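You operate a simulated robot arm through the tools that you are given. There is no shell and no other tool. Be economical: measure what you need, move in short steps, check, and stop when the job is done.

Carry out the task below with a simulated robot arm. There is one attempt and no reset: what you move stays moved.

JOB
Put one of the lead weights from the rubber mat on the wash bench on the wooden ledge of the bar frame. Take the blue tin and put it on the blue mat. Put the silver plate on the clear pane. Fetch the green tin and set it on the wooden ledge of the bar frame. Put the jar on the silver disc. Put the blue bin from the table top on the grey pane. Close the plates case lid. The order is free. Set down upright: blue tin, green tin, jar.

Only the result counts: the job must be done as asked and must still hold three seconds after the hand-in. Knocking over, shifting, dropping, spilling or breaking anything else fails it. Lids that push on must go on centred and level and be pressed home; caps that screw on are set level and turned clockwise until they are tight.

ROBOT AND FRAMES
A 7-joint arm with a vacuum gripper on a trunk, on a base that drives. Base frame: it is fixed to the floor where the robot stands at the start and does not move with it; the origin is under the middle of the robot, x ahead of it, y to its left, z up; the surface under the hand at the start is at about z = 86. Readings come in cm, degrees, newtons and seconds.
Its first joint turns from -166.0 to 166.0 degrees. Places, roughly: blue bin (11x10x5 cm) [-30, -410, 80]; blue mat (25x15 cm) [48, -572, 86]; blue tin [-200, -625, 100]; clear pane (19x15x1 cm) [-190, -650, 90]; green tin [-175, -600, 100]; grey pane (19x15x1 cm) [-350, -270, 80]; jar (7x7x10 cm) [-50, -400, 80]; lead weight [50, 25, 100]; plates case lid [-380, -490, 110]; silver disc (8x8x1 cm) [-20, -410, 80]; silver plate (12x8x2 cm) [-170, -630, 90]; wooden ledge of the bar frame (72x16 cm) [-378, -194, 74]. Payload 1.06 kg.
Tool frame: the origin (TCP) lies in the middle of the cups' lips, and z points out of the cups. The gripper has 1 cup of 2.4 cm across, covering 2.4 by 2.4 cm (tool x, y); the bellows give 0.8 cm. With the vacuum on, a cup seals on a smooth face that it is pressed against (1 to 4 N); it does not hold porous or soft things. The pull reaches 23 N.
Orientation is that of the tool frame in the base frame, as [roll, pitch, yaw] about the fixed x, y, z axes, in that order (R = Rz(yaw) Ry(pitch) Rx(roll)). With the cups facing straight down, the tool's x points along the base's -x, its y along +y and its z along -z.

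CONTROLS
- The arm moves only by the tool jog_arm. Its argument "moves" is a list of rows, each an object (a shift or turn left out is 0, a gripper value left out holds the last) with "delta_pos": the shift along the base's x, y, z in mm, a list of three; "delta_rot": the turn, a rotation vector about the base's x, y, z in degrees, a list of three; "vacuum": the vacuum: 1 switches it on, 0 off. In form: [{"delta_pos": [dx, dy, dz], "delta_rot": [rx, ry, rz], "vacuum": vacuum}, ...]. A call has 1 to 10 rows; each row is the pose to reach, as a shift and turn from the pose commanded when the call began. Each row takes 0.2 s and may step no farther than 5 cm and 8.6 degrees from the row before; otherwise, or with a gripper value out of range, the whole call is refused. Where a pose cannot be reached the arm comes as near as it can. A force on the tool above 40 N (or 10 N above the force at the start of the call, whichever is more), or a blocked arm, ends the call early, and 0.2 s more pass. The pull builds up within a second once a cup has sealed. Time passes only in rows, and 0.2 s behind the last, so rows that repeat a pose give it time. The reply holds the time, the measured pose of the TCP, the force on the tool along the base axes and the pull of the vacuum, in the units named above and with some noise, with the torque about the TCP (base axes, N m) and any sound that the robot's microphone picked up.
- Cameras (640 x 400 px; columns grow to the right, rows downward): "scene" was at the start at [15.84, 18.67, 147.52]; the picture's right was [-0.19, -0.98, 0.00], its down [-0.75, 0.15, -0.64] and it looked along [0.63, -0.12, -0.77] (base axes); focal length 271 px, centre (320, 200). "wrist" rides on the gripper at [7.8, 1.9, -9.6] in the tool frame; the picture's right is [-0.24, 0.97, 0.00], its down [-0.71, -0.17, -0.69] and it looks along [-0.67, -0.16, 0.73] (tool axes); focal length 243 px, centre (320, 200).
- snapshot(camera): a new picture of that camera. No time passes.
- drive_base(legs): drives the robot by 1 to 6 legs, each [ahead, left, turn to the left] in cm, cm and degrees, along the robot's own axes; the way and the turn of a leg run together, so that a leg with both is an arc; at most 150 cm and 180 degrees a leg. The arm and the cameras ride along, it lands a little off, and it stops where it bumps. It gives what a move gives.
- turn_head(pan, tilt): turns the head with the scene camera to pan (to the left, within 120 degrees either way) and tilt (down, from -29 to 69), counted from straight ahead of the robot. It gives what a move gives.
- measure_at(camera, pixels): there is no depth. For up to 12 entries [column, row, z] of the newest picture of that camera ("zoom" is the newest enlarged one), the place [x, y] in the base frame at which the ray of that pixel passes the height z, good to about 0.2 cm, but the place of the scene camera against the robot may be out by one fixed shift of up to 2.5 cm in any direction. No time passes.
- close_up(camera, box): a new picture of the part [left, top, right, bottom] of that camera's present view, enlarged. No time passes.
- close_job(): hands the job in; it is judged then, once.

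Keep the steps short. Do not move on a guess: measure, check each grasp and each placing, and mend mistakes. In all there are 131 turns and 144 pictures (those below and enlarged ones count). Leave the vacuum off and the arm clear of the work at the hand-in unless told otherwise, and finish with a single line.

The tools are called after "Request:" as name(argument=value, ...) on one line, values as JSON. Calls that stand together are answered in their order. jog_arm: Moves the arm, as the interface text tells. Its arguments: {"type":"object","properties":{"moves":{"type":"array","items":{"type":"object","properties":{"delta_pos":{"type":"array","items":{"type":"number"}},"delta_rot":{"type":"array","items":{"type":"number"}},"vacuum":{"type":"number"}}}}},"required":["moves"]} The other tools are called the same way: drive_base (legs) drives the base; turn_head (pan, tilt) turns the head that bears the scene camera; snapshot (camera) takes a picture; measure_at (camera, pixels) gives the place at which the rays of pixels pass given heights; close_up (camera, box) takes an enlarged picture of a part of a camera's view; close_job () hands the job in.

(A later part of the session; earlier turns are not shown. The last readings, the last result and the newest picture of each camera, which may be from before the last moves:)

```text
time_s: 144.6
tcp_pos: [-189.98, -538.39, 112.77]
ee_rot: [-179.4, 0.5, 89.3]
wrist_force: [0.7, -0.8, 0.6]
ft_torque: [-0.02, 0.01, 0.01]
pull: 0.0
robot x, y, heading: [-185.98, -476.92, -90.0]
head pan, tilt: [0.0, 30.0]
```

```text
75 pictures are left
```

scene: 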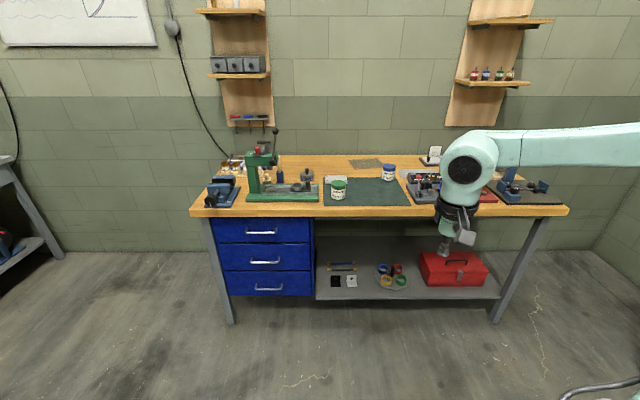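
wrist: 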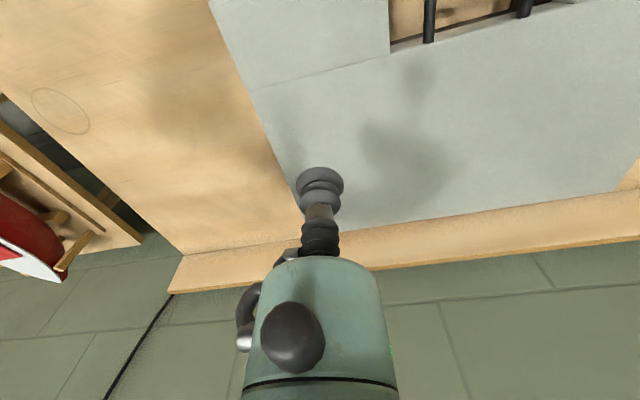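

The green tin is at (338,189) and the blue tin at (388,172). I'll enlarge and measure the table edge.

Request:
close_up(camera="scene", box=[300, 145, 460, 220])

Request:
measure_at(camera="scene", pixels=[[192, 212, 86], [566, 212, 86], [338, 198, 86], [388, 180, 86], [338, 182, 96], [388, 166, 96], [230, 324, 0], [495, 322, 0]])

```text
4.00 times, centred on (380, 182) of scene
```

zoom: 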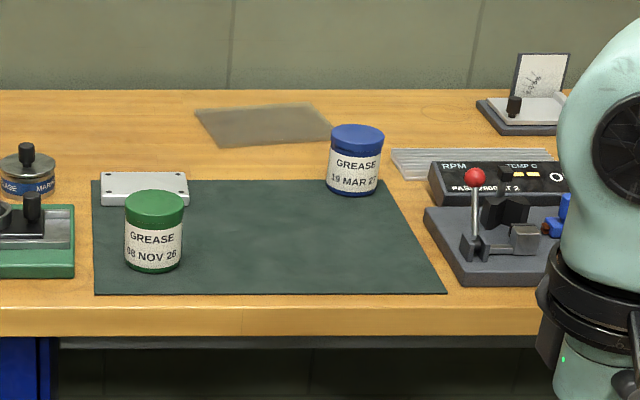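

```text
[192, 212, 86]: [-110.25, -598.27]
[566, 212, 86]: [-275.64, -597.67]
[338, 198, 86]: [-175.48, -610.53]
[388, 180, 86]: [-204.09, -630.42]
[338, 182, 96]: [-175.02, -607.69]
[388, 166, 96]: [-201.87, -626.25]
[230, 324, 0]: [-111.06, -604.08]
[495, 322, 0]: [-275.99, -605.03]
```

The silver plate lies behind the green tin and the clear pane further back at zoom (262,125). I drive up to the table.

Request:
drive_base(legs=[[76, 0, 0]])

Request:
jog_arm(moves=[{"delta_pos": [10, 0, 20]}, {"delta_pos": [20, 0, 50]}, {"delta_pos": [30, 0, 80]}])

Request:
snapshot(camera="wrist")

```text
time_s: 148.7
tcp_pos: [-189.52, -614.4, 112.75]
ee_rot: [-179.4, 0.4, 89.7]
wrist_force: [-0.5, -0.2, -0.1]
ft_torque: [0.02, 0.0, -0.01]
pull: 0.1
robot x, y, heading: [-186.18, -553.11, -89.7]
head pan, tilt: [0.0, 30.0]
```

```text
time_s: 149.5
tcp_pos: [-186.6, -614.48, 120.82]
ee_rot: [-179.4, 0.4, 89.7]
wrist_force: [0.5, -0.4, -0.4]
ft_torque: [0.0, 0.01, 0.0]
pull: 0.1
robot x, y, heading: [-185.69, -552.69, -89.8]
head pan, tilt: [0.0, 30.0]
```

```text
73 pictures are left
```

wrist: 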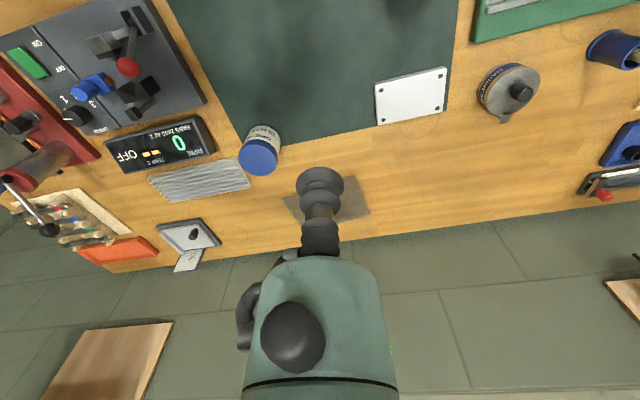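

I measure the plate's corners, the pane's visible corners and the blue tin's top.

Request:
measure_at(camera="wrist", pixels=[[375, 83, 88], [447, 67, 88], [447, 105, 88], [379, 125, 88], [283, 197, 87], [371, 210, 87], [360, 176, 87], [303, 221, 87], [258, 157, 97], [264, 138, 97], [240, 138, 86], [457, 35, 86]])

Request:
close_up(camera="wrist", box=[220, 50, 480, 230])

```text
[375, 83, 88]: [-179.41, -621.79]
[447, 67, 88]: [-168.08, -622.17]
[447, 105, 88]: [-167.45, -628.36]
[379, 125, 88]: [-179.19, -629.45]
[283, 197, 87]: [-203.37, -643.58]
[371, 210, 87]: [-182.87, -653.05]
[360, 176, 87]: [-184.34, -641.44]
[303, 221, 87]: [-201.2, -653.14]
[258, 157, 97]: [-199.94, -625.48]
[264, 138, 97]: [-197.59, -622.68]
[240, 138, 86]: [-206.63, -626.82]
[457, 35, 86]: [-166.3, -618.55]
```

```text
2.22 times, centred on (350, 140) of wrist
```

zoom: 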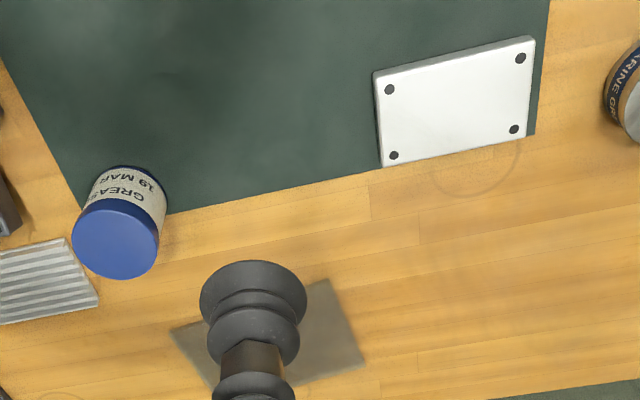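

The plate is centred at (−173.5, −625.4) and the green tin stands close in front, so I'll take the green tin away first. I back up 20 cm to see it from the wrist.

Request:
drive_base(legs=[[-22, 0, 0]])

Request:
jog_arm(moves=[{"delta_pos": [40, 0, 0]}, {"delta_pos": [80, 0, 0]}, {"delta_pos": [115, 0, 0]}])

Request:
snapshot(camera="wrist")

```text
time_s: 151.1
tcp_pos: [-186.46, -592.56, 120.61]
ee_rot: [-179.5, 0.4, 89.8]
wrist_force: [0.5, 0.6, 0.7]
ft_torque: [-0.03, -0.02, 0.02]
pull: 0.1
robot x, y, heading: [-185.9, -530.97, -89.4]
head pan, tilt: [0.0, 30.0]
```

```text
time_s: 151.9
tcp_pos: [-175.26, -592.56, 120.79]
ee_rot: [-179.3, 0.5, 89.7]
wrist_force: [-0.1, -0.2, -0.3]
ft_torque: [-0.02, -0.04, -0.01]
pull: 0.0
robot x, y, heading: [-185.54, -530.99, -89.8]
head pan, tilt: [0.0, 30.0]
```

```text
71 pictures are left
```

wrist: 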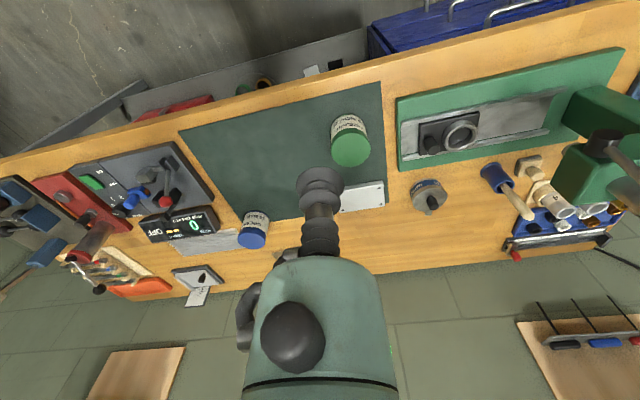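

The green tin's top is at (351,149). I measure it at several heights, with its base.

Request:
measure_at(camera="wrist", pixels=[[351, 149, 92], [351, 149, 94], [351, 149, 96], [351, 149, 98], [349, 116, 84], [349, 116, 86], [371, 149, 95], [331, 149, 95], [252, 240, 95], [252, 240, 97], [385, 182, 87], [384, 205, 87]])

```text
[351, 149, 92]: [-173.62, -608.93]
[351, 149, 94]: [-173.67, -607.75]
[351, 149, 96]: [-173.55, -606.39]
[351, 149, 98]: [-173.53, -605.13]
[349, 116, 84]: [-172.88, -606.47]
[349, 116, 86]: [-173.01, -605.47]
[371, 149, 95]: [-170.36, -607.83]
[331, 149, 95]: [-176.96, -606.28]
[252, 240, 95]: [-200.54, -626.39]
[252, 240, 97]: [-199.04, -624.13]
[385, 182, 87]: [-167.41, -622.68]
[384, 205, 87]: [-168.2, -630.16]
```

The tin's top seems to be at about z 92–93, centre (−173.6, −608.5). I go over it and down to z 96, then creep with the vacuum on.

Request:
jog_arm(moves=[{"delta_pos": [8, -40, 0], "vacuum": 1}, {"delta_pos": [16, -80, 0]}, {"delta_pos": [16, -120, -10]}, {"delta_pos": [16, -159, -40]}, {"delta_pos": [16, -159, -85]}, {"delta_pos": [16, -159, -130]}, {"delta_pos": [16, -159, -175]}, {"delta_pos": [16, -159, -215]}, {"delta_pos": [16, -159, -240]}, {"delta_pos": [16, -159, -240]}])

Request:
jog_arm(moves=[{"delta_pos": [0, 0, -3]}, {"delta_pos": [0, 0, -6]}, {"delta_pos": [0, 0, -9]}, {"delta_pos": [0, 0, -12]}, {"delta_pos": [0, 0, -14]}, {"delta_pos": [0, 0, -16]}, {"delta_pos": [0, 0, -18]}, {"delta_pos": [0, 0, -18]}])

```text
time_s: 154.1
tcp_pos: [-173.31, -608.33, 96.74]
ee_rot: [-179.4, 0.4, 89.8]
wrist_force: [0.5, -1.1, -0.6]
ft_torque: [0.0, 0.0, -0.01]
pull: 0.1
robot x, y, heading: [-185.76, -530.93, -89.7]
head pan, tilt: [0.0, 30.0]
```

```text
time_s: 155.9
tcp_pos: [-173.37, -608.46, 95.0]
ee_rot: [-179.4, 0.4, 89.8]
wrist_force: [0.1, 0.0, -0.2]
ft_torque: [-0.02, -0.02, -0.03]
pull: 0.0
robot x, y, heading: [-185.55, -531.3, -89.6]
head pan, tilt: [0.0, 30.0]
```

No contact yet at 95.0. I go on.

Request:
jog_arm(moves=[{"delta_pos": [0, 0, -3]}, {"delta_pos": [0, 0, -6]}, {"delta_pos": [0, 0, -9]}, {"delta_pos": [0, 0, -12]}, {"delta_pos": [0, 0, -14]}, {"delta_pos": [0, 0, -16]}, {"delta_pos": [0, 0, -18]}, {"delta_pos": [0, 0, -18]}, {"delta_pos": [0, 0, -18]}])

Request:
snapshot(camera="wrist")

```text
time_s: 157.9
tcp_pos: [-173.41, -608.45, 93.19]
ee_rot: [-179.4, 0.5, 89.7]
wrist_force: [-0.4, -11.4, 30.4]
ft_torque: [0.21, -0.06, 0.02]
pull: 22.4
robot x, y, heading: [-185.5, -530.93, -89.7]
head pan, tilt: [0.0, 30.0]
```

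```text
70 pictures are left
```

wrist: 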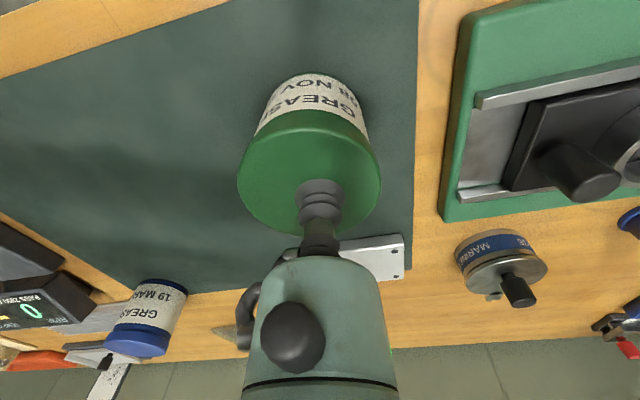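

Sealed with 22.4. The cup sits a little behind the cap's centre. I measure that offset, ease up and lift.

Request:
measure_at(camera="wrist", pixels=[[309, 172, 93.3], [238, 180, 93.3], [380, 170, 93.3], [310, 232, 93.3]])

Request:
jog_arm(moves=[{"delta_pos": [0, 0, 5]}, {"delta_pos": [0, 0, 10]}, {"delta_pos": [0, 0, 20]}, {"delta_pos": [0, 0, 50]}, {"delta_pos": [0, 0, 100]}, {"delta_pos": [0, 0, 150]}, {"delta_pos": [0, 0, 200]}, {"delta_pos": [0, 0, 230]}])

Request:
snapshot(camera="wrist")

```text
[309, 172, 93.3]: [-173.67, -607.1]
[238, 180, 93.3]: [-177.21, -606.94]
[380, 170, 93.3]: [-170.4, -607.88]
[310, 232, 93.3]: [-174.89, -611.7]
```

```text
time_s: 159.7
tcp_pos: [-173.37, -608.52, 116.23]
ee_rot: [-179.4, 0.4, 89.8]
wrist_force: [-0.6, 0.0, -1.1]
ft_torque: [0.01, -0.02, -0.01]
pull: 23.2
robot x, y, heading: [-185.83, -531.01, -89.9]
head pan, tilt: [0.0, 30.0]
```

```text
69 pictures are left
```

wrist: 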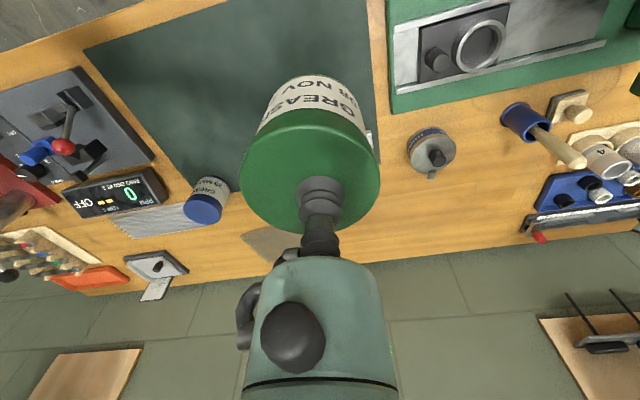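

It is held upright; the tin's centre is 1.3 cm toward the robot from the cup. I drive it to the bar frame.

Request:
drive_base(legs=[[-50, 0, 0], [0, 0, -90], [30, 0, 0], [0, -140, 0], [0, -139, 0], [60, 0, 0]])

Request:
turn_head(pan=0, tilt=45)

Request:
snapshot(camera="scene")

```text
time_s: 184.1
tcp_pos: [-357.52, -219.24, 116.17]
ee_rot: [-179.3, 0.4, 0.7]
wrist_force: [0.6, 0.3, -2.3]
ft_torque: [-0.01, -0.02, 0.05]
pull: 22.9
robot x, y, heading: [-279.85, -205.6, -178.7]
head pan, tilt: [0.0, 30.0]
```

```text
time_s: 184.9
tcp_pos: [-357.56, -219.18, 116.13]
ee_rot: [-179.3, 0.4, 0.7]
wrist_force: [0.4, 0.4, -1.7]
ft_torque: [-0.07, -0.02, -0.03]
pull: 22.7
robot x, y, heading: [-280.36, -205.58, -178.7]
head pan, tilt: [0.0, 45.0]
```

```text
68 pictures are left
```

scene: 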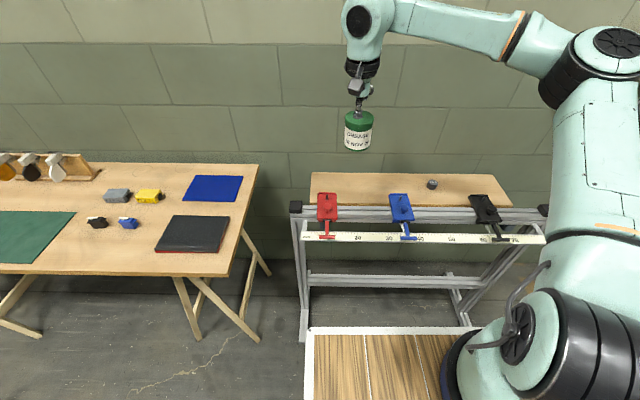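

I come 10 cm closer, then move the arm over (−379.5, −214).

Request:
drive_base(legs=[[10, 0, 0]])

Request:
jog_arm(moves=[{"delta_pos": [-40, 20, 0]}, {"delta_pos": [-80, 40, 0]}, {"delta_pos": [-118, 52, 0]}, {"delta_pos": [-118, 52, -50]}, {"delta_pos": [-118, 52, -100]}, {"delta_pos": [-118, 52, -150]}, {"delta_pos": [-118, 52, -200]}, {"delta_pos": [-118, 52, -240]}, {"delta_pos": [-118, 52, -270]}, {"delta_pos": [-118, 52, -290]}])

Request:
snapshot(camera="wrist")

Request:
snapshot(camera="scene")

```text
time_s: 186.1
tcp_pos: [-367.58, -219.35, 116.19]
ee_rot: [-179.3, 0.4, 0.6]
wrist_force: [-0.3, -0.8, -1.8]
ft_torque: [-0.01, -0.01, -0.01]
pull: 22.9
robot x, y, heading: [-290.01, -205.77, -178.7]
head pan, tilt: [0.0, 45.0]
```

```text
time_s: 188.3
tcp_pos: [-379.42, -214.26, 87.13]
ee_rot: [-179.5, 0.3, 0.8]
wrist_force: [0.9, 0.5, -2.8]
ft_torque: [-0.01, 0.03, 0.03]
pull: 23.4
robot x, y, heading: [-290.4, -205.71, -178.9]
head pan, tilt: [0.0, 45.0]
```

```text
67 pictures are left
```

wrist: 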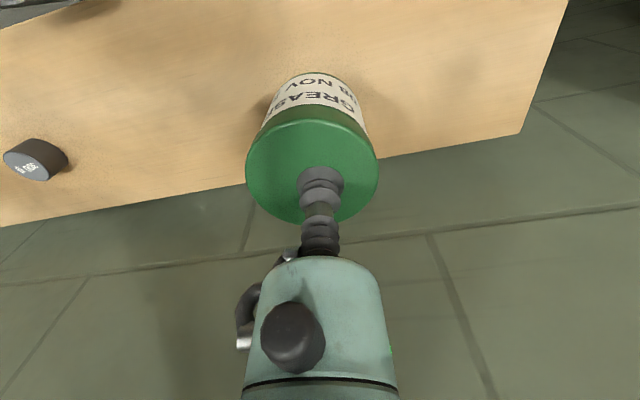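

```text
66 pictures are left
```

scene: 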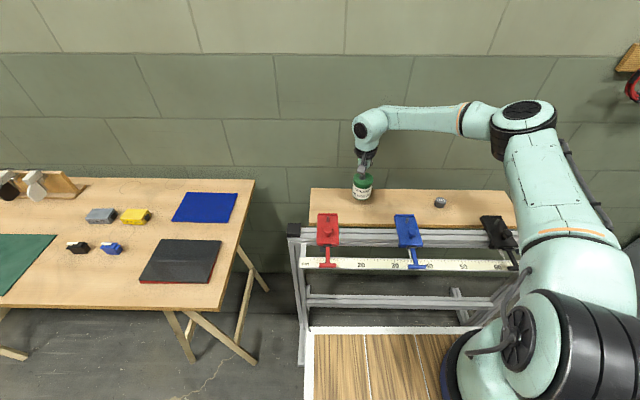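

Well placed between the red and blue clamps. I lower slowly until contact.

Request:
jog_arm(moves=[{"delta_pos": [0, 0, -4]}, {"delta_pos": [0, 0, -8]}, {"delta_pos": [0, 0, -12]}, {"delta_pos": [0, 0, -16]}, {"delta_pos": [0, 0, -20]}, {"delta_pos": [0, 0, -24]}, {"delta_pos": [0, 0, -28]}, {"delta_pos": [0, 0, -30]}, {"delta_pos": [0, 0, -30]}])

```text
time_s: 190.3
tcp_pos: [-379.42, -214.23, 84.11]
ee_rot: [-179.3, 0.4, 0.7]
wrist_force: [0.1, 0.2, -2.9]
ft_torque: [-0.01, 0.02, 0.02]
pull: 23.0
robot x, y, heading: [-290.55, -206.03, -179.0]
head pan, tilt: [0.0, 45.0]
```

Request:
jog_arm(moves=[{"delta_pos": [0, 0, -4]}, {"delta_pos": [0, 0, -8]}, {"delta_pos": [0, 0, -11]}, {"delta_pos": [0, 0, -14]}, {"delta_pos": [0, 0, -17]}, {"delta_pos": [0, 0, -20]}, {"delta_pos": [0, 0, -20]}])

```text
time_s: 191.9
tcp_pos: [-379.39, -214.18, 82.33]
ee_rot: [-179.4, 0.6, 0.7]
wrist_force: [-7.5, 3.1, 19.2]
ft_torque: [0.01, -0.05, 0.03]
pull: 23.0
robot x, y, heading: [-290.57, -205.7, -178.7]
head pan, tilt: [0.0, 45.0]
```

It has touched down (19 N). I ease off, release and rise.

Request:
jog_arm(moves=[{"delta_pos": [0, 0, 3], "vacuum": 0}, {"delta_pos": [0, 0, 3]}, {"delta_pos": [0, 0, 3]}, {"delta_pos": [0, 0, 3]}, {"delta_pos": [0, 0, 12]}, {"delta_pos": [0, 0, 50]}, {"delta_pos": [0, 0, 100]}, {"delta_pos": [0, 0, 150]}, {"delta_pos": [0, 0, 200]}, {"delta_pos": [0, 0, 240]}])

Request:
snapshot(camera="scene")

```text
time_s: 194.1
tcp_pos: [-379.45, -214.15, 106.12]
ee_rot: [-179.3, 0.3, 0.7]
wrist_force: [-0.1, -0.1, 0.0]
ft_torque: [0.0, 0.01, -0.02]
pull: 0.1
robot x, y, heading: [-290.46, -205.66, -178.9]
head pan, tilt: [0.0, 45.0]
```

```text
65 pictures are left
```

scene: 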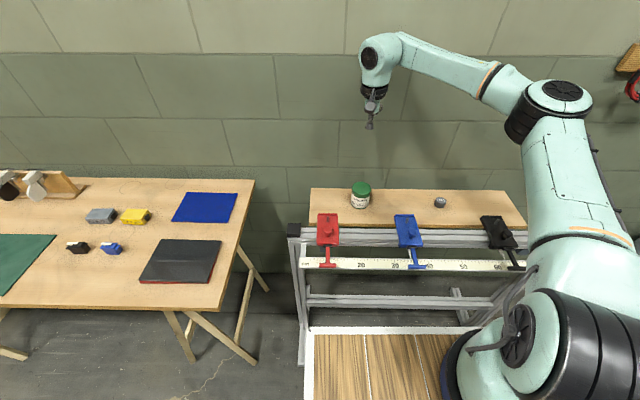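

The tin stands upright on the ledge. While here, I check the dark slab on the next table (the presumed grey pane).

Request:
close_up(camera="scene", box=[100, 180, 260, 300])

Request:
measure_at(camera="scene", pixels=[[157, 239, 78], [221, 241, 78], [209, 282, 78], [139, 280, 78], [222, 308, 76], [253, 182, 76], [187, 193, 77], [237, 194, 77], [172, 222, 77], [230, 224, 77]])

```text
3.33 times, centred on (180, 240) of scene
```

zoom: 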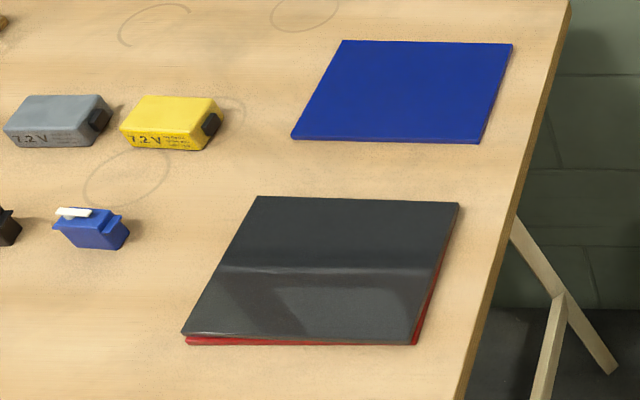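

```text
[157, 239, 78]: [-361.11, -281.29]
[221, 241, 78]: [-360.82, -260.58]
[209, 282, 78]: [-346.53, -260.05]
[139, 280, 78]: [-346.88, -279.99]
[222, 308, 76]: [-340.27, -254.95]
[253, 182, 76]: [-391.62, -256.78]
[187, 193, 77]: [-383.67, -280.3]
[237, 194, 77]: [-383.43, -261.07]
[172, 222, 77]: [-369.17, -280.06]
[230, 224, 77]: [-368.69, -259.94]
```

The slab is a glossy grey pane at about (−352, −270). Now I retract and return to the table with the plate and blue tin.

Request:
jog_arm(moves=[{"delta_pos": [45, 0, 15]}, {"delta_pos": [90, 0, 30]}, {"delta_pos": [135, 0, 45]}, {"delta_pos": [180, 0, 60]}, {"delta_pos": [225, 0, 75]}, {"delta_pos": [265, 0, 85]}])

Request:
drive_base(legs=[[-70, 0, 0], [0, 140, 0], [0, 135, 0], [0, 0, 88.9], [0, 38, 0], [65, 0, 0]])

Request:
snapshot(camera="wrist")

```text
time_s: 195.5
tcp_pos: [-352.88, -214.32, 114.58]
ee_rot: [-179.2, 0.3, 0.7]
wrist_force: [0.5, 0.0, 0.9]
ft_torque: [0.03, -0.02, -0.01]
pull: 0.1
robot x, y, heading: [-290.16, -205.93, -179.0]
head pan, tilt: [0.0, 45.0]
```

```text
time_s: 221.2
tcp_pos: [-167.6, -607.53, 114.64]
ee_rot: [-179.4, 0.4, 89.3]
wrist_force: [0.7, -0.2, -0.2]
ft_torque: [0.05, 0.02, 0.0]
pull: 0.1
robot x, y, heading: [-174.69, -544.88, -90.2]
head pan, tilt: [0.0, 45.0]
```

```text
63 pictures are left
```

wrist: 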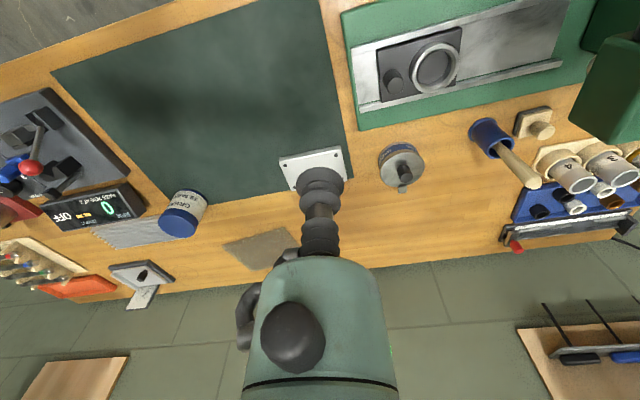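

The plate and pane are both in view. I measure the pane's corners and the plate's.

Request:
close_up(camera="wrist", box=[160, 130, 400, 290])

Request:
measure_at(camera="wrist", pixels=[[222, 244, 87], [283, 228, 87], [248, 271, 87], [222, 244, 85], [283, 228, 85], [248, 271, 85], [279, 161, 88], [340, 147, 88], [346, 177, 88], [290, 189, 88], [184, 221, 94]])

```text
2.50 times, centred on (280, 210) of wrist
```

zoom: 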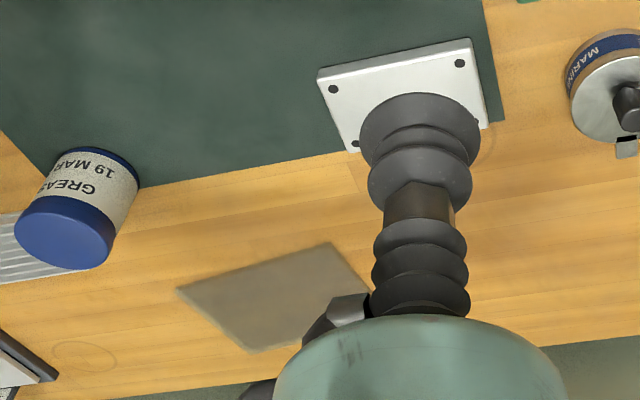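

```text
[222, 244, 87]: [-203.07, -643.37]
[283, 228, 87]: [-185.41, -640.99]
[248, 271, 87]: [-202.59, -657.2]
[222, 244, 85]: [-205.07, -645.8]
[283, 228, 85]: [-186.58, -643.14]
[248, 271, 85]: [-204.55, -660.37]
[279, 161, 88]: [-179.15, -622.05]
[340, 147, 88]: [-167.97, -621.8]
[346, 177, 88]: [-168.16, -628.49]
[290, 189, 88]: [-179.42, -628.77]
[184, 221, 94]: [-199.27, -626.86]
```

I check the table's front edge with the wrist camera before going closer.

Request:
measure_at(camera="wrist", pixels=[[20, 64, 85], [100, 33, 85], [165, 7, 85], [20, 64, 83], [100, 33, 83]])

```text
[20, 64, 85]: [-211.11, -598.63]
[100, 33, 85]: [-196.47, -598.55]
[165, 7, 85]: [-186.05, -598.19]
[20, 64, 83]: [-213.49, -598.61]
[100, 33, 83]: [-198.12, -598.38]
```

The edge is at y −598.4, so standing at y −555 keeps the same clearance as before. I shift 12 cm right and 10 cm ahead, then go over the plate's centre (−173.7, −625.3).

Request:
drive_base(legs=[[0, -12, 0], [10, 0, 0]])

Request:
snapshot(camera="wrist")

```text
time_s: 223.2
tcp_pos: [-179.78, -617.66, 114.62]
ee_rot: [-179.3, 0.4, 89.4]
wrist_force: [-0.5, -0.6, 0.1]
ft_torque: [0.01, 0.02, 0.01]
pull: 0.1
robot x, y, heading: [-186.72, -554.93, -90.3]
head pan, tilt: [0.0, 45.0]
```

```text
61 pictures are left
```

wrist: 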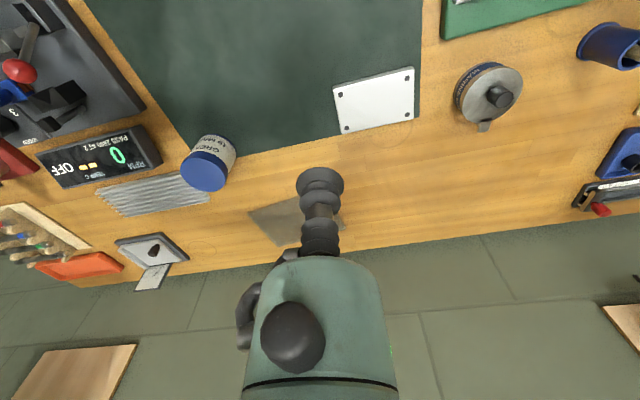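

Request:
jog_arm(moves=[{"delta_pos": [30, -38, 0], "vacuum": 1}, {"delta_pos": [61, -76, 0]}, {"delta_pos": [61, -76, -50]}, {"delta_pos": [61, -76, -100]}, {"delta_pos": [61, -76, -150]}, {"delta_pos": [61, -76, -190]}, {"delta_pos": [61, -76, -220]}, {"delta_pos": [61, -76, -240]}, {"delta_pos": [61, -76, -250]}, {"delta_pos": [61, -76, -250]}])

Request:
jog_arm(moves=[{"delta_pos": [0, 0, -3]}, {"delta_pos": [0, 0, -6]}, {"delta_pos": [0, 0, -9]}, {"delta_pos": [0, 0, -11]}, {"delta_pos": [0, 0, -13]}, {"delta_pos": [0, 0, -15]}, {"delta_pos": [0, 0, -15]}, {"delta_pos": [0, 0, -15]}])

Request:
snapshot(camera="wrist")

```text
time_s: 225.4
tcp_pos: [-173.68, -625.1, 89.54]
ee_rot: [-179.4, 0.4, 89.4]
wrist_force: [0.1, -0.8, -1.0]
ft_torque: [0.02, -0.02, 0.0]
pull: 0.0
robot x, y, heading: [-186.65, -554.96, -90.4]
head pan, tilt: [0.0, 45.0]
```

```text
time_s: 227.2
tcp_pos: [-173.66, -625.23, 88.01]
ee_rot: [-179.4, 0.3, 89.4]
wrist_force: [-0.8, -0.4, -0.4]
ft_torque: [0.05, 0.01, 0.01]
pull: 22.8
robot x, y, heading: [-186.79, -554.76, -90.2]
head pan, tilt: [0.0, 45.0]
```

```text
60 pictures are left
```

wrist: 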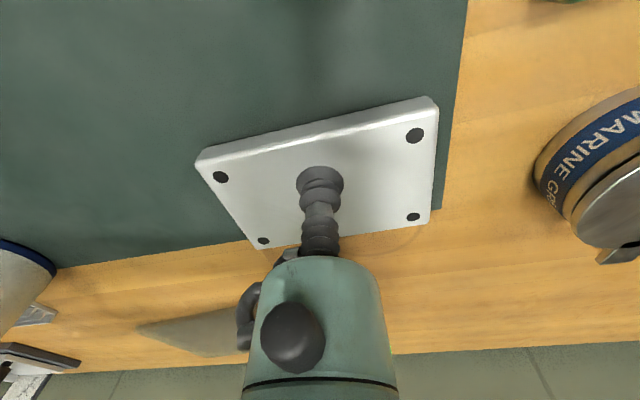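

Sealed at the plate's centre. I lift it and carry it over the clear pane's centre (−193.2, −650).

Request:
jog_arm(moves=[{"delta_pos": [0, 0, 10]}, {"delta_pos": [0, 0, 50]}, {"delta_pos": [0, 0, 100]}, {"delta_pos": [0, 0, 140]}, {"delta_pos": [-20, -45, 140]}, {"delta_pos": [-50, -85, 140]}, {"delta_pos": [-85, -120, 140]}, {"delta_pos": [-120, -155, 140]}, {"delta_pos": [-155, -190, 140]}, {"delta_pos": [-180, -220, 140]}])

Request:
snapshot(camera="wrist")

Request:
turn_head(pan=0, tilt=40)

Request:
snapshot(camera="scene")

```text
time_s: 229.4
tcp_pos: [-191.64, -647.08, 102.01]
ee_rot: [-179.4, 0.4, 89.4]
wrist_force: [1.0, 0.4, -2.6]
ft_torque: [0.07, 0.02, 0.01]
pull: 23.3
robot x, y, heading: [-186.9, -554.35, -90.1]
head pan, tilt: [0.0, 45.0]
```

```text
59 pictures are left
```

wrist: 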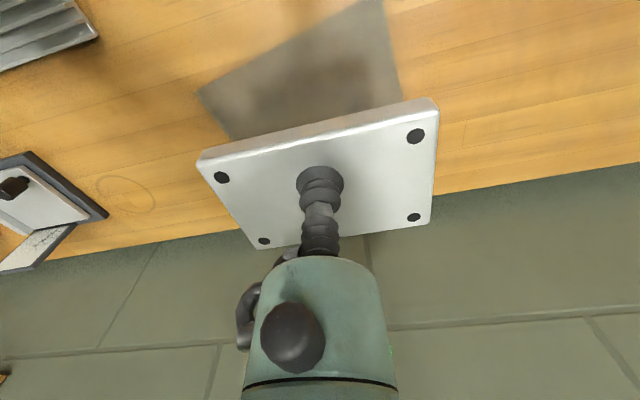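

```text
time_s: 230.1
tcp_pos: [-191.66, -647.17, 101.88]
ee_rot: [-179.3, 0.4, 89.5]
wrist_force: [0.2, -0.5, -3.9]
ft_torque: [0.05, -0.02, -0.01]
pull: 22.3
robot x, y, heading: [-186.59, -554.85, -90.2]
head pan, tilt: [0.0, 40.0]
```

```text
58 pictures are left
```

scene: 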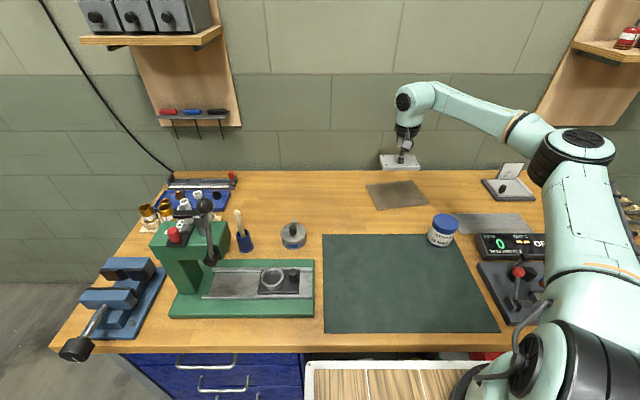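

I measure the pane's corners again from here: (197,92), (384,2) and its right edge at (400,96).

Request:
measure_at(camera="wrist", pixels=[[197, 92, 86.5], [384, 2, 86.5], [401, 98, 86.5], [231, 137, 86.5], [197, 92, 87], [384, 2, 87]])

Request:
measure_at(camera="scene", pixels=[[366, 184, 86.5], [414, 180, 86.5], [430, 204, 86.5], [380, 210, 86.5]])

```text
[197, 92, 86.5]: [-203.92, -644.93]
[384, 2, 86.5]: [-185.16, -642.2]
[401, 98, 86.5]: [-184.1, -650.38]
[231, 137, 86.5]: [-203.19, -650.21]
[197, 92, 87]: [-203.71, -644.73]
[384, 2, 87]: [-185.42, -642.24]
```

```text
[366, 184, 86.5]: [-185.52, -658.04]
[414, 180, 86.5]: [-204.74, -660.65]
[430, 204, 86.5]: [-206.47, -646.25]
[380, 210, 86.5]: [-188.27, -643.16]
```

The pane's centre is (−193.5, −651), turned about +8°. I move over it, turn the plate to match, and lower.

Request:
jog_arm(moves=[{"delta_pos": [-9, -19, 0], "delta_rot": [0, 0, 4]}, {"delta_pos": [-18, -38, 0], "delta_rot": [0, 0, 8]}, {"delta_pos": [-18, -38, -40], "delta_rot": [0, 0, 8]}, {"delta_pos": [-18, -38, -80], "delta_rot": [0, 0, 8]}, {"delta_pos": [-18, -38, -105], "delta_rot": [0, 0, 8]}, {"delta_pos": [-18, -38, -115], "delta_rot": [0, 0, 8]}, {"delta_pos": [-18, -38, -120], "delta_rot": [0, 0, 8]}, {"delta_pos": [-18, -38, -120], "delta_rot": [0, 0, 8]}])

Request:
jog_arm(moves=[{"delta_pos": [0, 0, -3]}, {"delta_pos": [0, 0, -6]}, {"delta_pos": [0, 0, -8]}, {"delta_pos": [0, 0, -10]}, {"delta_pos": [0, 0, -10]}])

```text
time_s: 231.8
tcp_pos: [-193.53, -650.93, 90.1]
ee_rot: [-179.5, 0.4, 97.4]
wrist_force: [0.9, -0.5, -4.0]
ft_torque: [0.06, -0.03, -0.01]
pull: 22.7
robot x, y, heading: [-186.86, -554.9, -90.2]
head pan, tilt: [0.0, 40.0]
```

```text
time_s: 233.1
tcp_pos: [-193.47, -650.93, 89.08]
ee_rot: [-179.5, 0.5, 97.5]
wrist_force: [0.5, -0.1, -3.9]
ft_torque: [0.05, 0.01, -0.01]
pull: 23.0
robot x, y, heading: [-187.0, -554.51, -90.1]
head pan, tilt: [0.0, 40.0]
```

Not down yet (−3.9 N is the plate's weight). I continue in 2 mm steps.

Request:
jog_arm(moves=[{"delta_pos": [0, 0, -2]}, {"delta_pos": [0, 0, -4]}, {"delta_pos": [0, 0, -6]}, {"delta_pos": [0, 0, -8]}, {"delta_pos": [0, 0, -8]}])

```text
time_s: 234.2
tcp_pos: [-193.5, -650.89, 88.45]
ee_rot: [-179.5, 0.5, 97.3]
wrist_force: [-2.3, -3.0, 11.5]
ft_torque: [0.11, -0.12, -0.03]
pull: 22.4
robot x, y, heading: [-186.69, -554.68, -90.1]
head pan, tilt: [0.0, 40.0]
```

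It rests on the pane. I release, rise, and look.

Request:
jog_arm(moves=[{"delta_pos": [0, 0, 2], "vacuum": 0}, {"delta_pos": [0, 0, 2]}, {"delta_pos": [0, 0, 2]}, {"delta_pos": [0, 0, 2]}, {"delta_pos": [0, 0, 12]}, {"delta_pos": [0, 0, 50]}, {"delta_pos": [0, 0, 100], "delta_rot": [0, 0, -4]}, {"delta_pos": [0, 30, 140], "delta_rot": [0, 0, -8]}, {"delta_pos": [0, 70, 170], "delta_rot": [0, 0, -8]}, {"delta_pos": [0, 110, 200], "delta_rot": [0, 0, -8]}])

Request:
jog_arm(moves=[{"delta_pos": [0, 45, 0]}, {"delta_pos": [0, 90, 0]}, {"delta_pos": [0, 135, 0]}, {"delta_pos": [0, 180, 0]}])

Request:
snapshot(camera="wrist")

```text
time_s: 236.4
tcp_pos: [-193.55, -639.87, 108.22]
ee_rot: [-179.3, 0.4, 89.2]
wrist_force: [0.6, -0.3, -0.2]
ft_torque: [0.02, 0.03, -0.01]
pull: 0.0
robot x, y, heading: [-186.6, -554.8, -90.0]
head pan, tilt: [0.0, 40.0]
```

```text
time_s: 237.4
tcp_pos: [-193.42, -622.04, 108.33]
ee_rot: [-179.4, 0.4, 89.4]
wrist_force: [0.4, -0.4, -0.5]
ft_torque: [0.01, 0.0, 0.0]
pull: 0.1
robot x, y, heading: [-186.96, -554.55, -90.2]
head pan, tilt: [0.0, 40.0]
```

```text
57 pictures are left
```

wrist: 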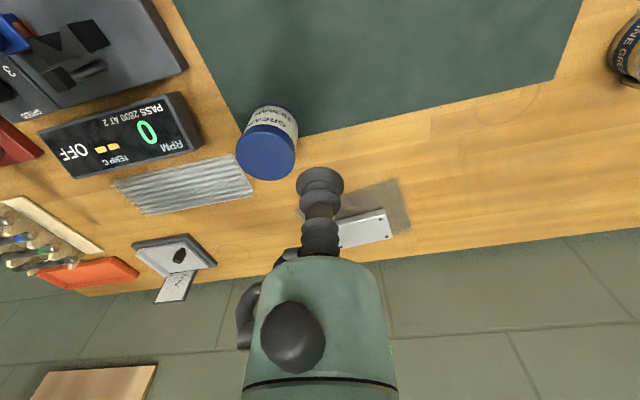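

The plate lies on the pane. I check its corners against the pane's, and measure the blue tin's top, (266,152).

Request:
measure_at(camera="wrist", pixels=[[386, 208, 88.3], [392, 237, 88.3], [398, 180, 86.5], [411, 229, 86.5], [266, 152, 92], [266, 152, 94], [266, 152, 95], [236, 155, 94], [297, 152, 94], [266, 180, 94]])

Request:
close_up(camera="scene", box=[330, 150, 470, 260])

```text
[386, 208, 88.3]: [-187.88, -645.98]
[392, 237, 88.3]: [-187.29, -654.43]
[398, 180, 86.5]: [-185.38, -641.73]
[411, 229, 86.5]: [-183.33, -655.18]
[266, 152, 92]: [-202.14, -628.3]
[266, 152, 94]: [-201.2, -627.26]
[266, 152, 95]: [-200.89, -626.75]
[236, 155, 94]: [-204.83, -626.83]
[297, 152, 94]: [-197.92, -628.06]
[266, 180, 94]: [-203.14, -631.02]
```

```text
3.64 times, centred on (400, 205) of scene
```

zoom: 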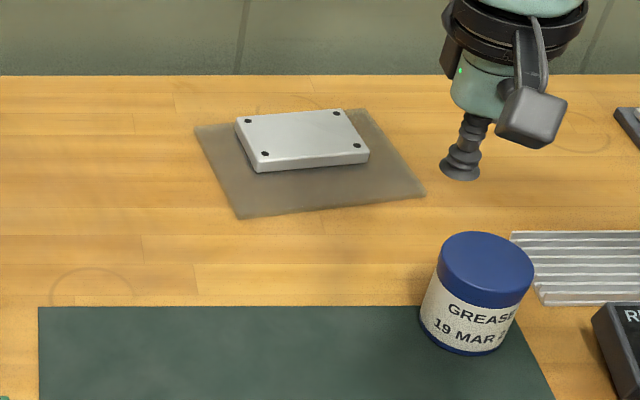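

The plate is fully on the pane. Next the blue tin, centre (−201.2, −627): I go over it and down.

Request:
jog_arm(moves=[{"delta_pos": [-39, -24, 0], "vacuum": 1}, {"delta_pos": [-78, -48, 0]}, {"delta_pos": [-78, -48, -40]}, {"delta_pos": [-78, -48, -80]}, {"delta_pos": [-78, -48, -110]}, {"delta_pos": [-78, -48, -125]}, {"delta_pos": [-78, -48, -130]}, {"delta_pos": [-78, -48, -130]}])

Request:
jog_arm(moves=[{"delta_pos": [0, 0, -2]}, {"delta_pos": [0, 0, -4]}, {"delta_pos": [0, 0, -6]}, {"delta_pos": [0, 0, -8]}, {"delta_pos": [0, 0, -10]}, {"delta_pos": [0, 0, -12]}, {"delta_pos": [0, 0, -14]}, {"delta_pos": [0, 0, -14]}, {"delta_pos": [0, 0, -14]}])

Request:
snapshot(camera="wrist")

```text
time_s: 239.2
tcp_pos: [-201.31, -626.86, 95.25]
ee_rot: [-179.4, 0.4, 89.4]
wrist_force: [0.3, -0.6, -0.6]
ft_torque: [0.01, 0.03, 0.01]
pull: 0.1
robot x, y, heading: [-186.85, -554.65, -90.2]
head pan, tilt: [0.0, 40.0]
```

```text
time_s: 241.2
tcp_pos: [-201.38, -626.75, 93.99]
ee_rot: [-179.4, 0.5, 89.4]
wrist_force: [-3.6, 4.2, 10.1]
ft_torque: [0.01, -0.07, -0.02]
pull: 22.9
robot x, y, heading: [-186.94, -554.87, -90.3]
head pan, tilt: [0.0, 40.0]
```

```text
55 pictures are left
```

wrist: 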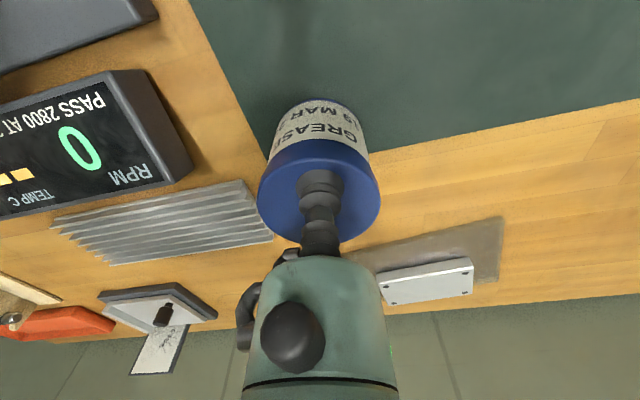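

Sealed and centred. I lift, back off 40 cm and look left toward the blue mat and the jar's stand.

Request:
jog_arm(moves=[{"delta_pos": [0, 0, 10]}, {"delta_pos": [0, 0, 50]}, {"delta_pos": [0, 0, 100]}, {"delta_pos": [0, 0, 150]}, {"delta_pos": [0, 0, 200]}, {"delta_pos": [20, 40, 220]}, {"delta_pos": [50, 70, 240]}, {"delta_pos": [80, 90, 260]}])

Request:
drive_base(legs=[[-40, 0, 0]])

Request:
turn_head(pan=75, tilt=25)

Request:
snapshot(camera="scene")

```text
time_s: 243.1
tcp_pos: [-193.29, -617.93, 119.84]
ee_rot: [-179.4, 0.4, 89.3]
wrist_force: [0.1, -0.7, -1.5]
ft_torque: [0.03, -0.04, 0.02]
pull: 23.1
robot x, y, heading: [-186.5, -554.75, -90.1]
head pan, tilt: [0.0, 40.0]
```

```text
time_s: 245.6
tcp_pos: [-193.2, -577.68, 119.78]
ee_rot: [-179.4, 0.4, 89.4]
wrist_force: [1.2, -0.3, -3.6]
ft_torque: [0.05, -0.04, 0.01]
pull: 23.4
robot x, y, heading: [-186.36, -514.67, -90.3]
head pan, tilt: [0.0, 40.0]
```

```text
time_s: 247.0
tcp_pos: [-193.05, -577.78, 119.82]
ee_rot: [-179.4, 0.4, 89.4]
wrist_force: [0.0, 0.3, -2.5]
ft_torque: [0.0, 0.0, 0.0]
pull: 22.5
robot x, y, heading: [-186.74, -514.57, -90.0]
head pan, tilt: [75.0, 25.0]
```

```text
54 pictures are left
```

scene: 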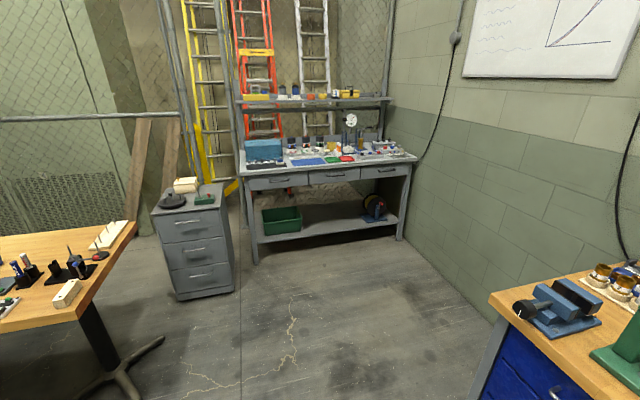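

The bench with the blue mat stands at the right end, facing me; the jar's table is at the left. I zoom in and measure floor limits.

Request:
close_up(camera="scene", box=[230, 130, 430, 200])

Request:
measure_at(camera="scene", pixels=[[255, 262, 0], [401, 240, 0], [180, 300, 0], [235, 292, 0], [135, 222, 74], [75, 318, 74], [165, 345, 0], [240, 176, 86], [416, 157, 86], [292, 162, 86], [326, 159, 86]])

```text
3.20 times, centred on (330, 165) of scene
```

zoom: 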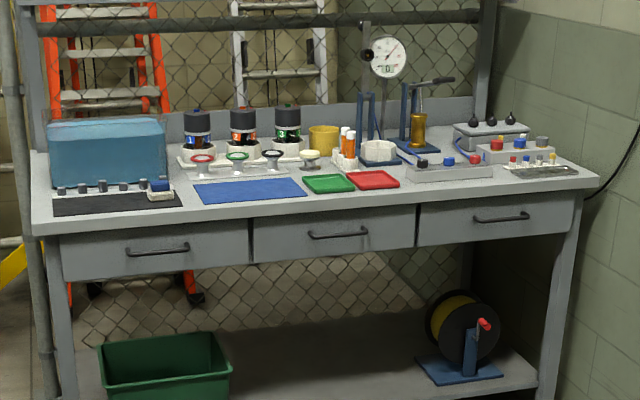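

```text
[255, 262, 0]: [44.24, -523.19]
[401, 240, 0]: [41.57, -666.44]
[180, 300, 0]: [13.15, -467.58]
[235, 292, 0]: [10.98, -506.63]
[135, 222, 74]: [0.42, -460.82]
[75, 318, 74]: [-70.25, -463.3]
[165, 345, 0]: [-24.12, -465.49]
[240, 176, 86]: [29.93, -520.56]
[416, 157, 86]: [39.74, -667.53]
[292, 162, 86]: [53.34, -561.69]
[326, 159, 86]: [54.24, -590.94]
```

I turn to face +x, drive ahead between the tables, strafe right and stop short of the bench.

Request:
drive_base(legs=[[0, 0, 90], [138, 0, 0], [0, -50, 0], [24, 0, 0]])

Request:
snapshot(camera="wrist")

Request:
turn_head(pan=0, tilt=45)

Request:
snapshot(camera="scene")

```text
time_s: 261.7
tcp_pos: [39.66, -568.94, 119.85]
ee_rot: [-179.4, 0.4, -179.9]
wrist_force: [-0.4, -0.2, -2.4]
ft_torque: [0.04, 0.04, 0.01]
pull: 23.4
robot x, y, heading: [-23.68, -563.62, 0.7]
head pan, tilt: [75.0, 25.0]
```

```text
52 pictures are left
```

wrist: 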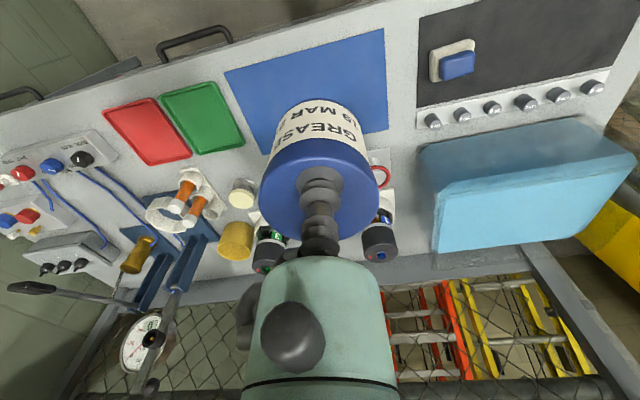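

```text
time_s: 263.2
tcp_pos: [39.77, -569.0, 119.76]
ee_rot: [-179.3, 0.4, -179.8]
wrist_force: [-0.8, 0.7, -1.4]
ft_torque: [0.03, 0.06, -0.01]
pull: 22.5
robot x, y, heading: [-23.38, -563.32, 0.7]
head pan, tilt: [0.0, 45.0]
```

```text
51 pictures are left
```

scene: 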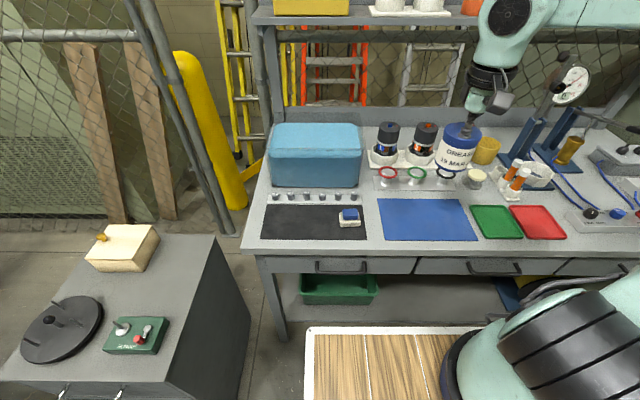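

The blue mat's corners in the wrist view are (225,71), (383,29), (388,127). I measure them.

Request:
measure_at(camera="wrist", pixels=[[225, 71, 86], [383, 29, 86], [388, 127, 86], [262, 152, 86], [420, 10, 86], [130, 62, 86]])

Request:
measure_at(camera="scene", pixels=[[378, 200, 86], [463, 200, 86], [479, 240, 86], [380, 241, 86], [243, 252, 86]])

```text
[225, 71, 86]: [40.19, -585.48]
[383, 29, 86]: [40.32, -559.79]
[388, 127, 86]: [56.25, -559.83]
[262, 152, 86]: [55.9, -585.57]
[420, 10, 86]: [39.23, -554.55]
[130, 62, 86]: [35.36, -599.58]
```

```text
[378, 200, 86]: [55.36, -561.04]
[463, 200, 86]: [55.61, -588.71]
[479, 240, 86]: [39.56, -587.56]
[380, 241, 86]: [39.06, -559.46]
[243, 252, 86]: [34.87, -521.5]
```

The mat's centre is (48.1, −572.7). I move over it and lower.

Request:
jog_arm(moves=[{"delta_pos": [40, -18, 0]}, {"delta_pos": [83, -36, 0]}, {"delta_pos": [83, -36, -50]}, {"delta_pos": [83, -36, -100]}, {"delta_pos": [83, -36, -150]}, {"delta_pos": [83, -36, -190]}, {"delta_pos": [83, -36, -220]}, {"delta_pos": [83, -36, -235]}, {"delta_pos": [83, -36, -235]}])

Request:
jog_arm(moves=[{"delta_pos": [0, 0, -3]}, {"delta_pos": [0, 0, -6]}, {"delta_pos": [0, 0, -9]}, {"delta_pos": [0, 0, -12]}, {"delta_pos": [0, 0, -14]}, {"delta_pos": [0, 0, -16]}, {"delta_pos": [0, 0, -16]}])

```text
time_s: 265.2
tcp_pos: [47.91, -572.53, 96.4]
ee_rot: [-179.4, 0.3, -179.9]
wrist_force: [-0.7, -1.3, -2.6]
ft_torque: [0.03, 0.06, 0.02]
pull: 22.8
robot x, y, heading: [-23.19, -563.47, 0.8]
head pan, tilt: [0.0, 45.0]
```

```text
time_s: 266.8
tcp_pos: [48.21, -572.61, 94.72]
ee_rot: [-179.4, 0.4, -180.0]
wrist_force: [0.3, -0.6, -1.7]
ft_torque: [0.04, 0.06, -0.01]
pull: 23.2
robot x, y, heading: [-23.68, -563.6, 0.7]
head pan, tilt: [0.0, 45.0]
```

Request:
jog_arm(moves=[{"delta_pos": [0, 0, -2]}, {"delta_pos": [0, 0, -4]}, {"delta_pos": [0, 0, -6]}, {"delta_pos": [0, 0, -8]}, {"delta_pos": [0, 0, -10]}, {"delta_pos": [0, 0, -10]}])

```text
time_s: 268.2
tcp_pos: [48.22, -572.68, 93.84]
ee_rot: [-179.4, 0.4, -179.9]
wrist_force: [-2.5, -3.9, 13.2]
ft_torque: [0.02, 0.0, 0.0]
pull: 22.8
robot x, y, heading: [-23.43, -563.18, 0.7]
head pan, tilt: [0.0, 45.0]
```

Touchdown (13 N). I release and rise.

Request:
jog_arm(moves=[{"delta_pos": [0, 0, 2], "vacuum": 0}, {"delta_pos": [0, 0, 2]}, {"delta_pos": [0, 0, 2]}, {"delta_pos": [0, 0, 2]}, {"delta_pos": [0, 0, 12]}, {"delta_pos": [0, 0, 50]}, {"delta_pos": [0, 0, 100]}, {"delta_pos": [-20, 0, 150]}, {"delta_pos": [-50, 0, 180]}, {"delta_pos": [-80, 0, 200]}])

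Request:
snapshot(camera="scene")

```text
refused: row 8 steps farther than a row can; nothing moved
```

```text
50 pictures are left
```

scene: 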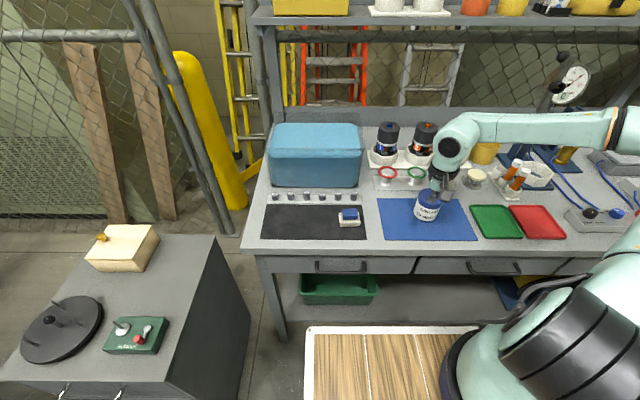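

Request:
jog_arm(moves=[{"delta_pos": [0, 0, 2], "vacuum": 0}, {"delta_pos": [0, 0, 2]}, {"delta_pos": [0, 0, 2]}, {"delta_pos": [0, 0, 2]}, {"delta_pos": [0, 0, 12]}, {"delta_pos": [0, 0, 50]}, {"delta_pos": [0, 0, 95]}, {"delta_pos": [-20, 0, 135]}, {"delta_pos": [-50, 0, 165]}, {"delta_pos": [-80, 0, 190]}])

Request:
snapshot(camera="scene")

```text
time_s: 270.4
tcp_pos: [40.28, -572.64, 112.62]
ee_rot: [-179.3, 0.4, -179.9]
wrist_force: [-0.1, -0.8, 0.1]
ft_torque: [-0.02, 0.01, -0.03]
pull: 0.1
robot x, y, heading: [-23.56, -563.5, 0.5]
head pan, tilt: [0.0, 45.0]
```

```text
49 pictures are left
```

scene: 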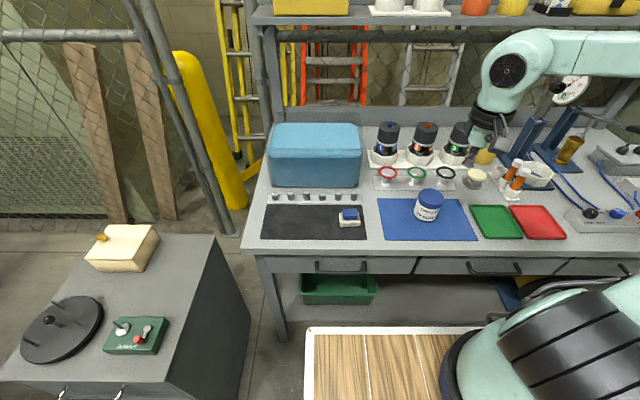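

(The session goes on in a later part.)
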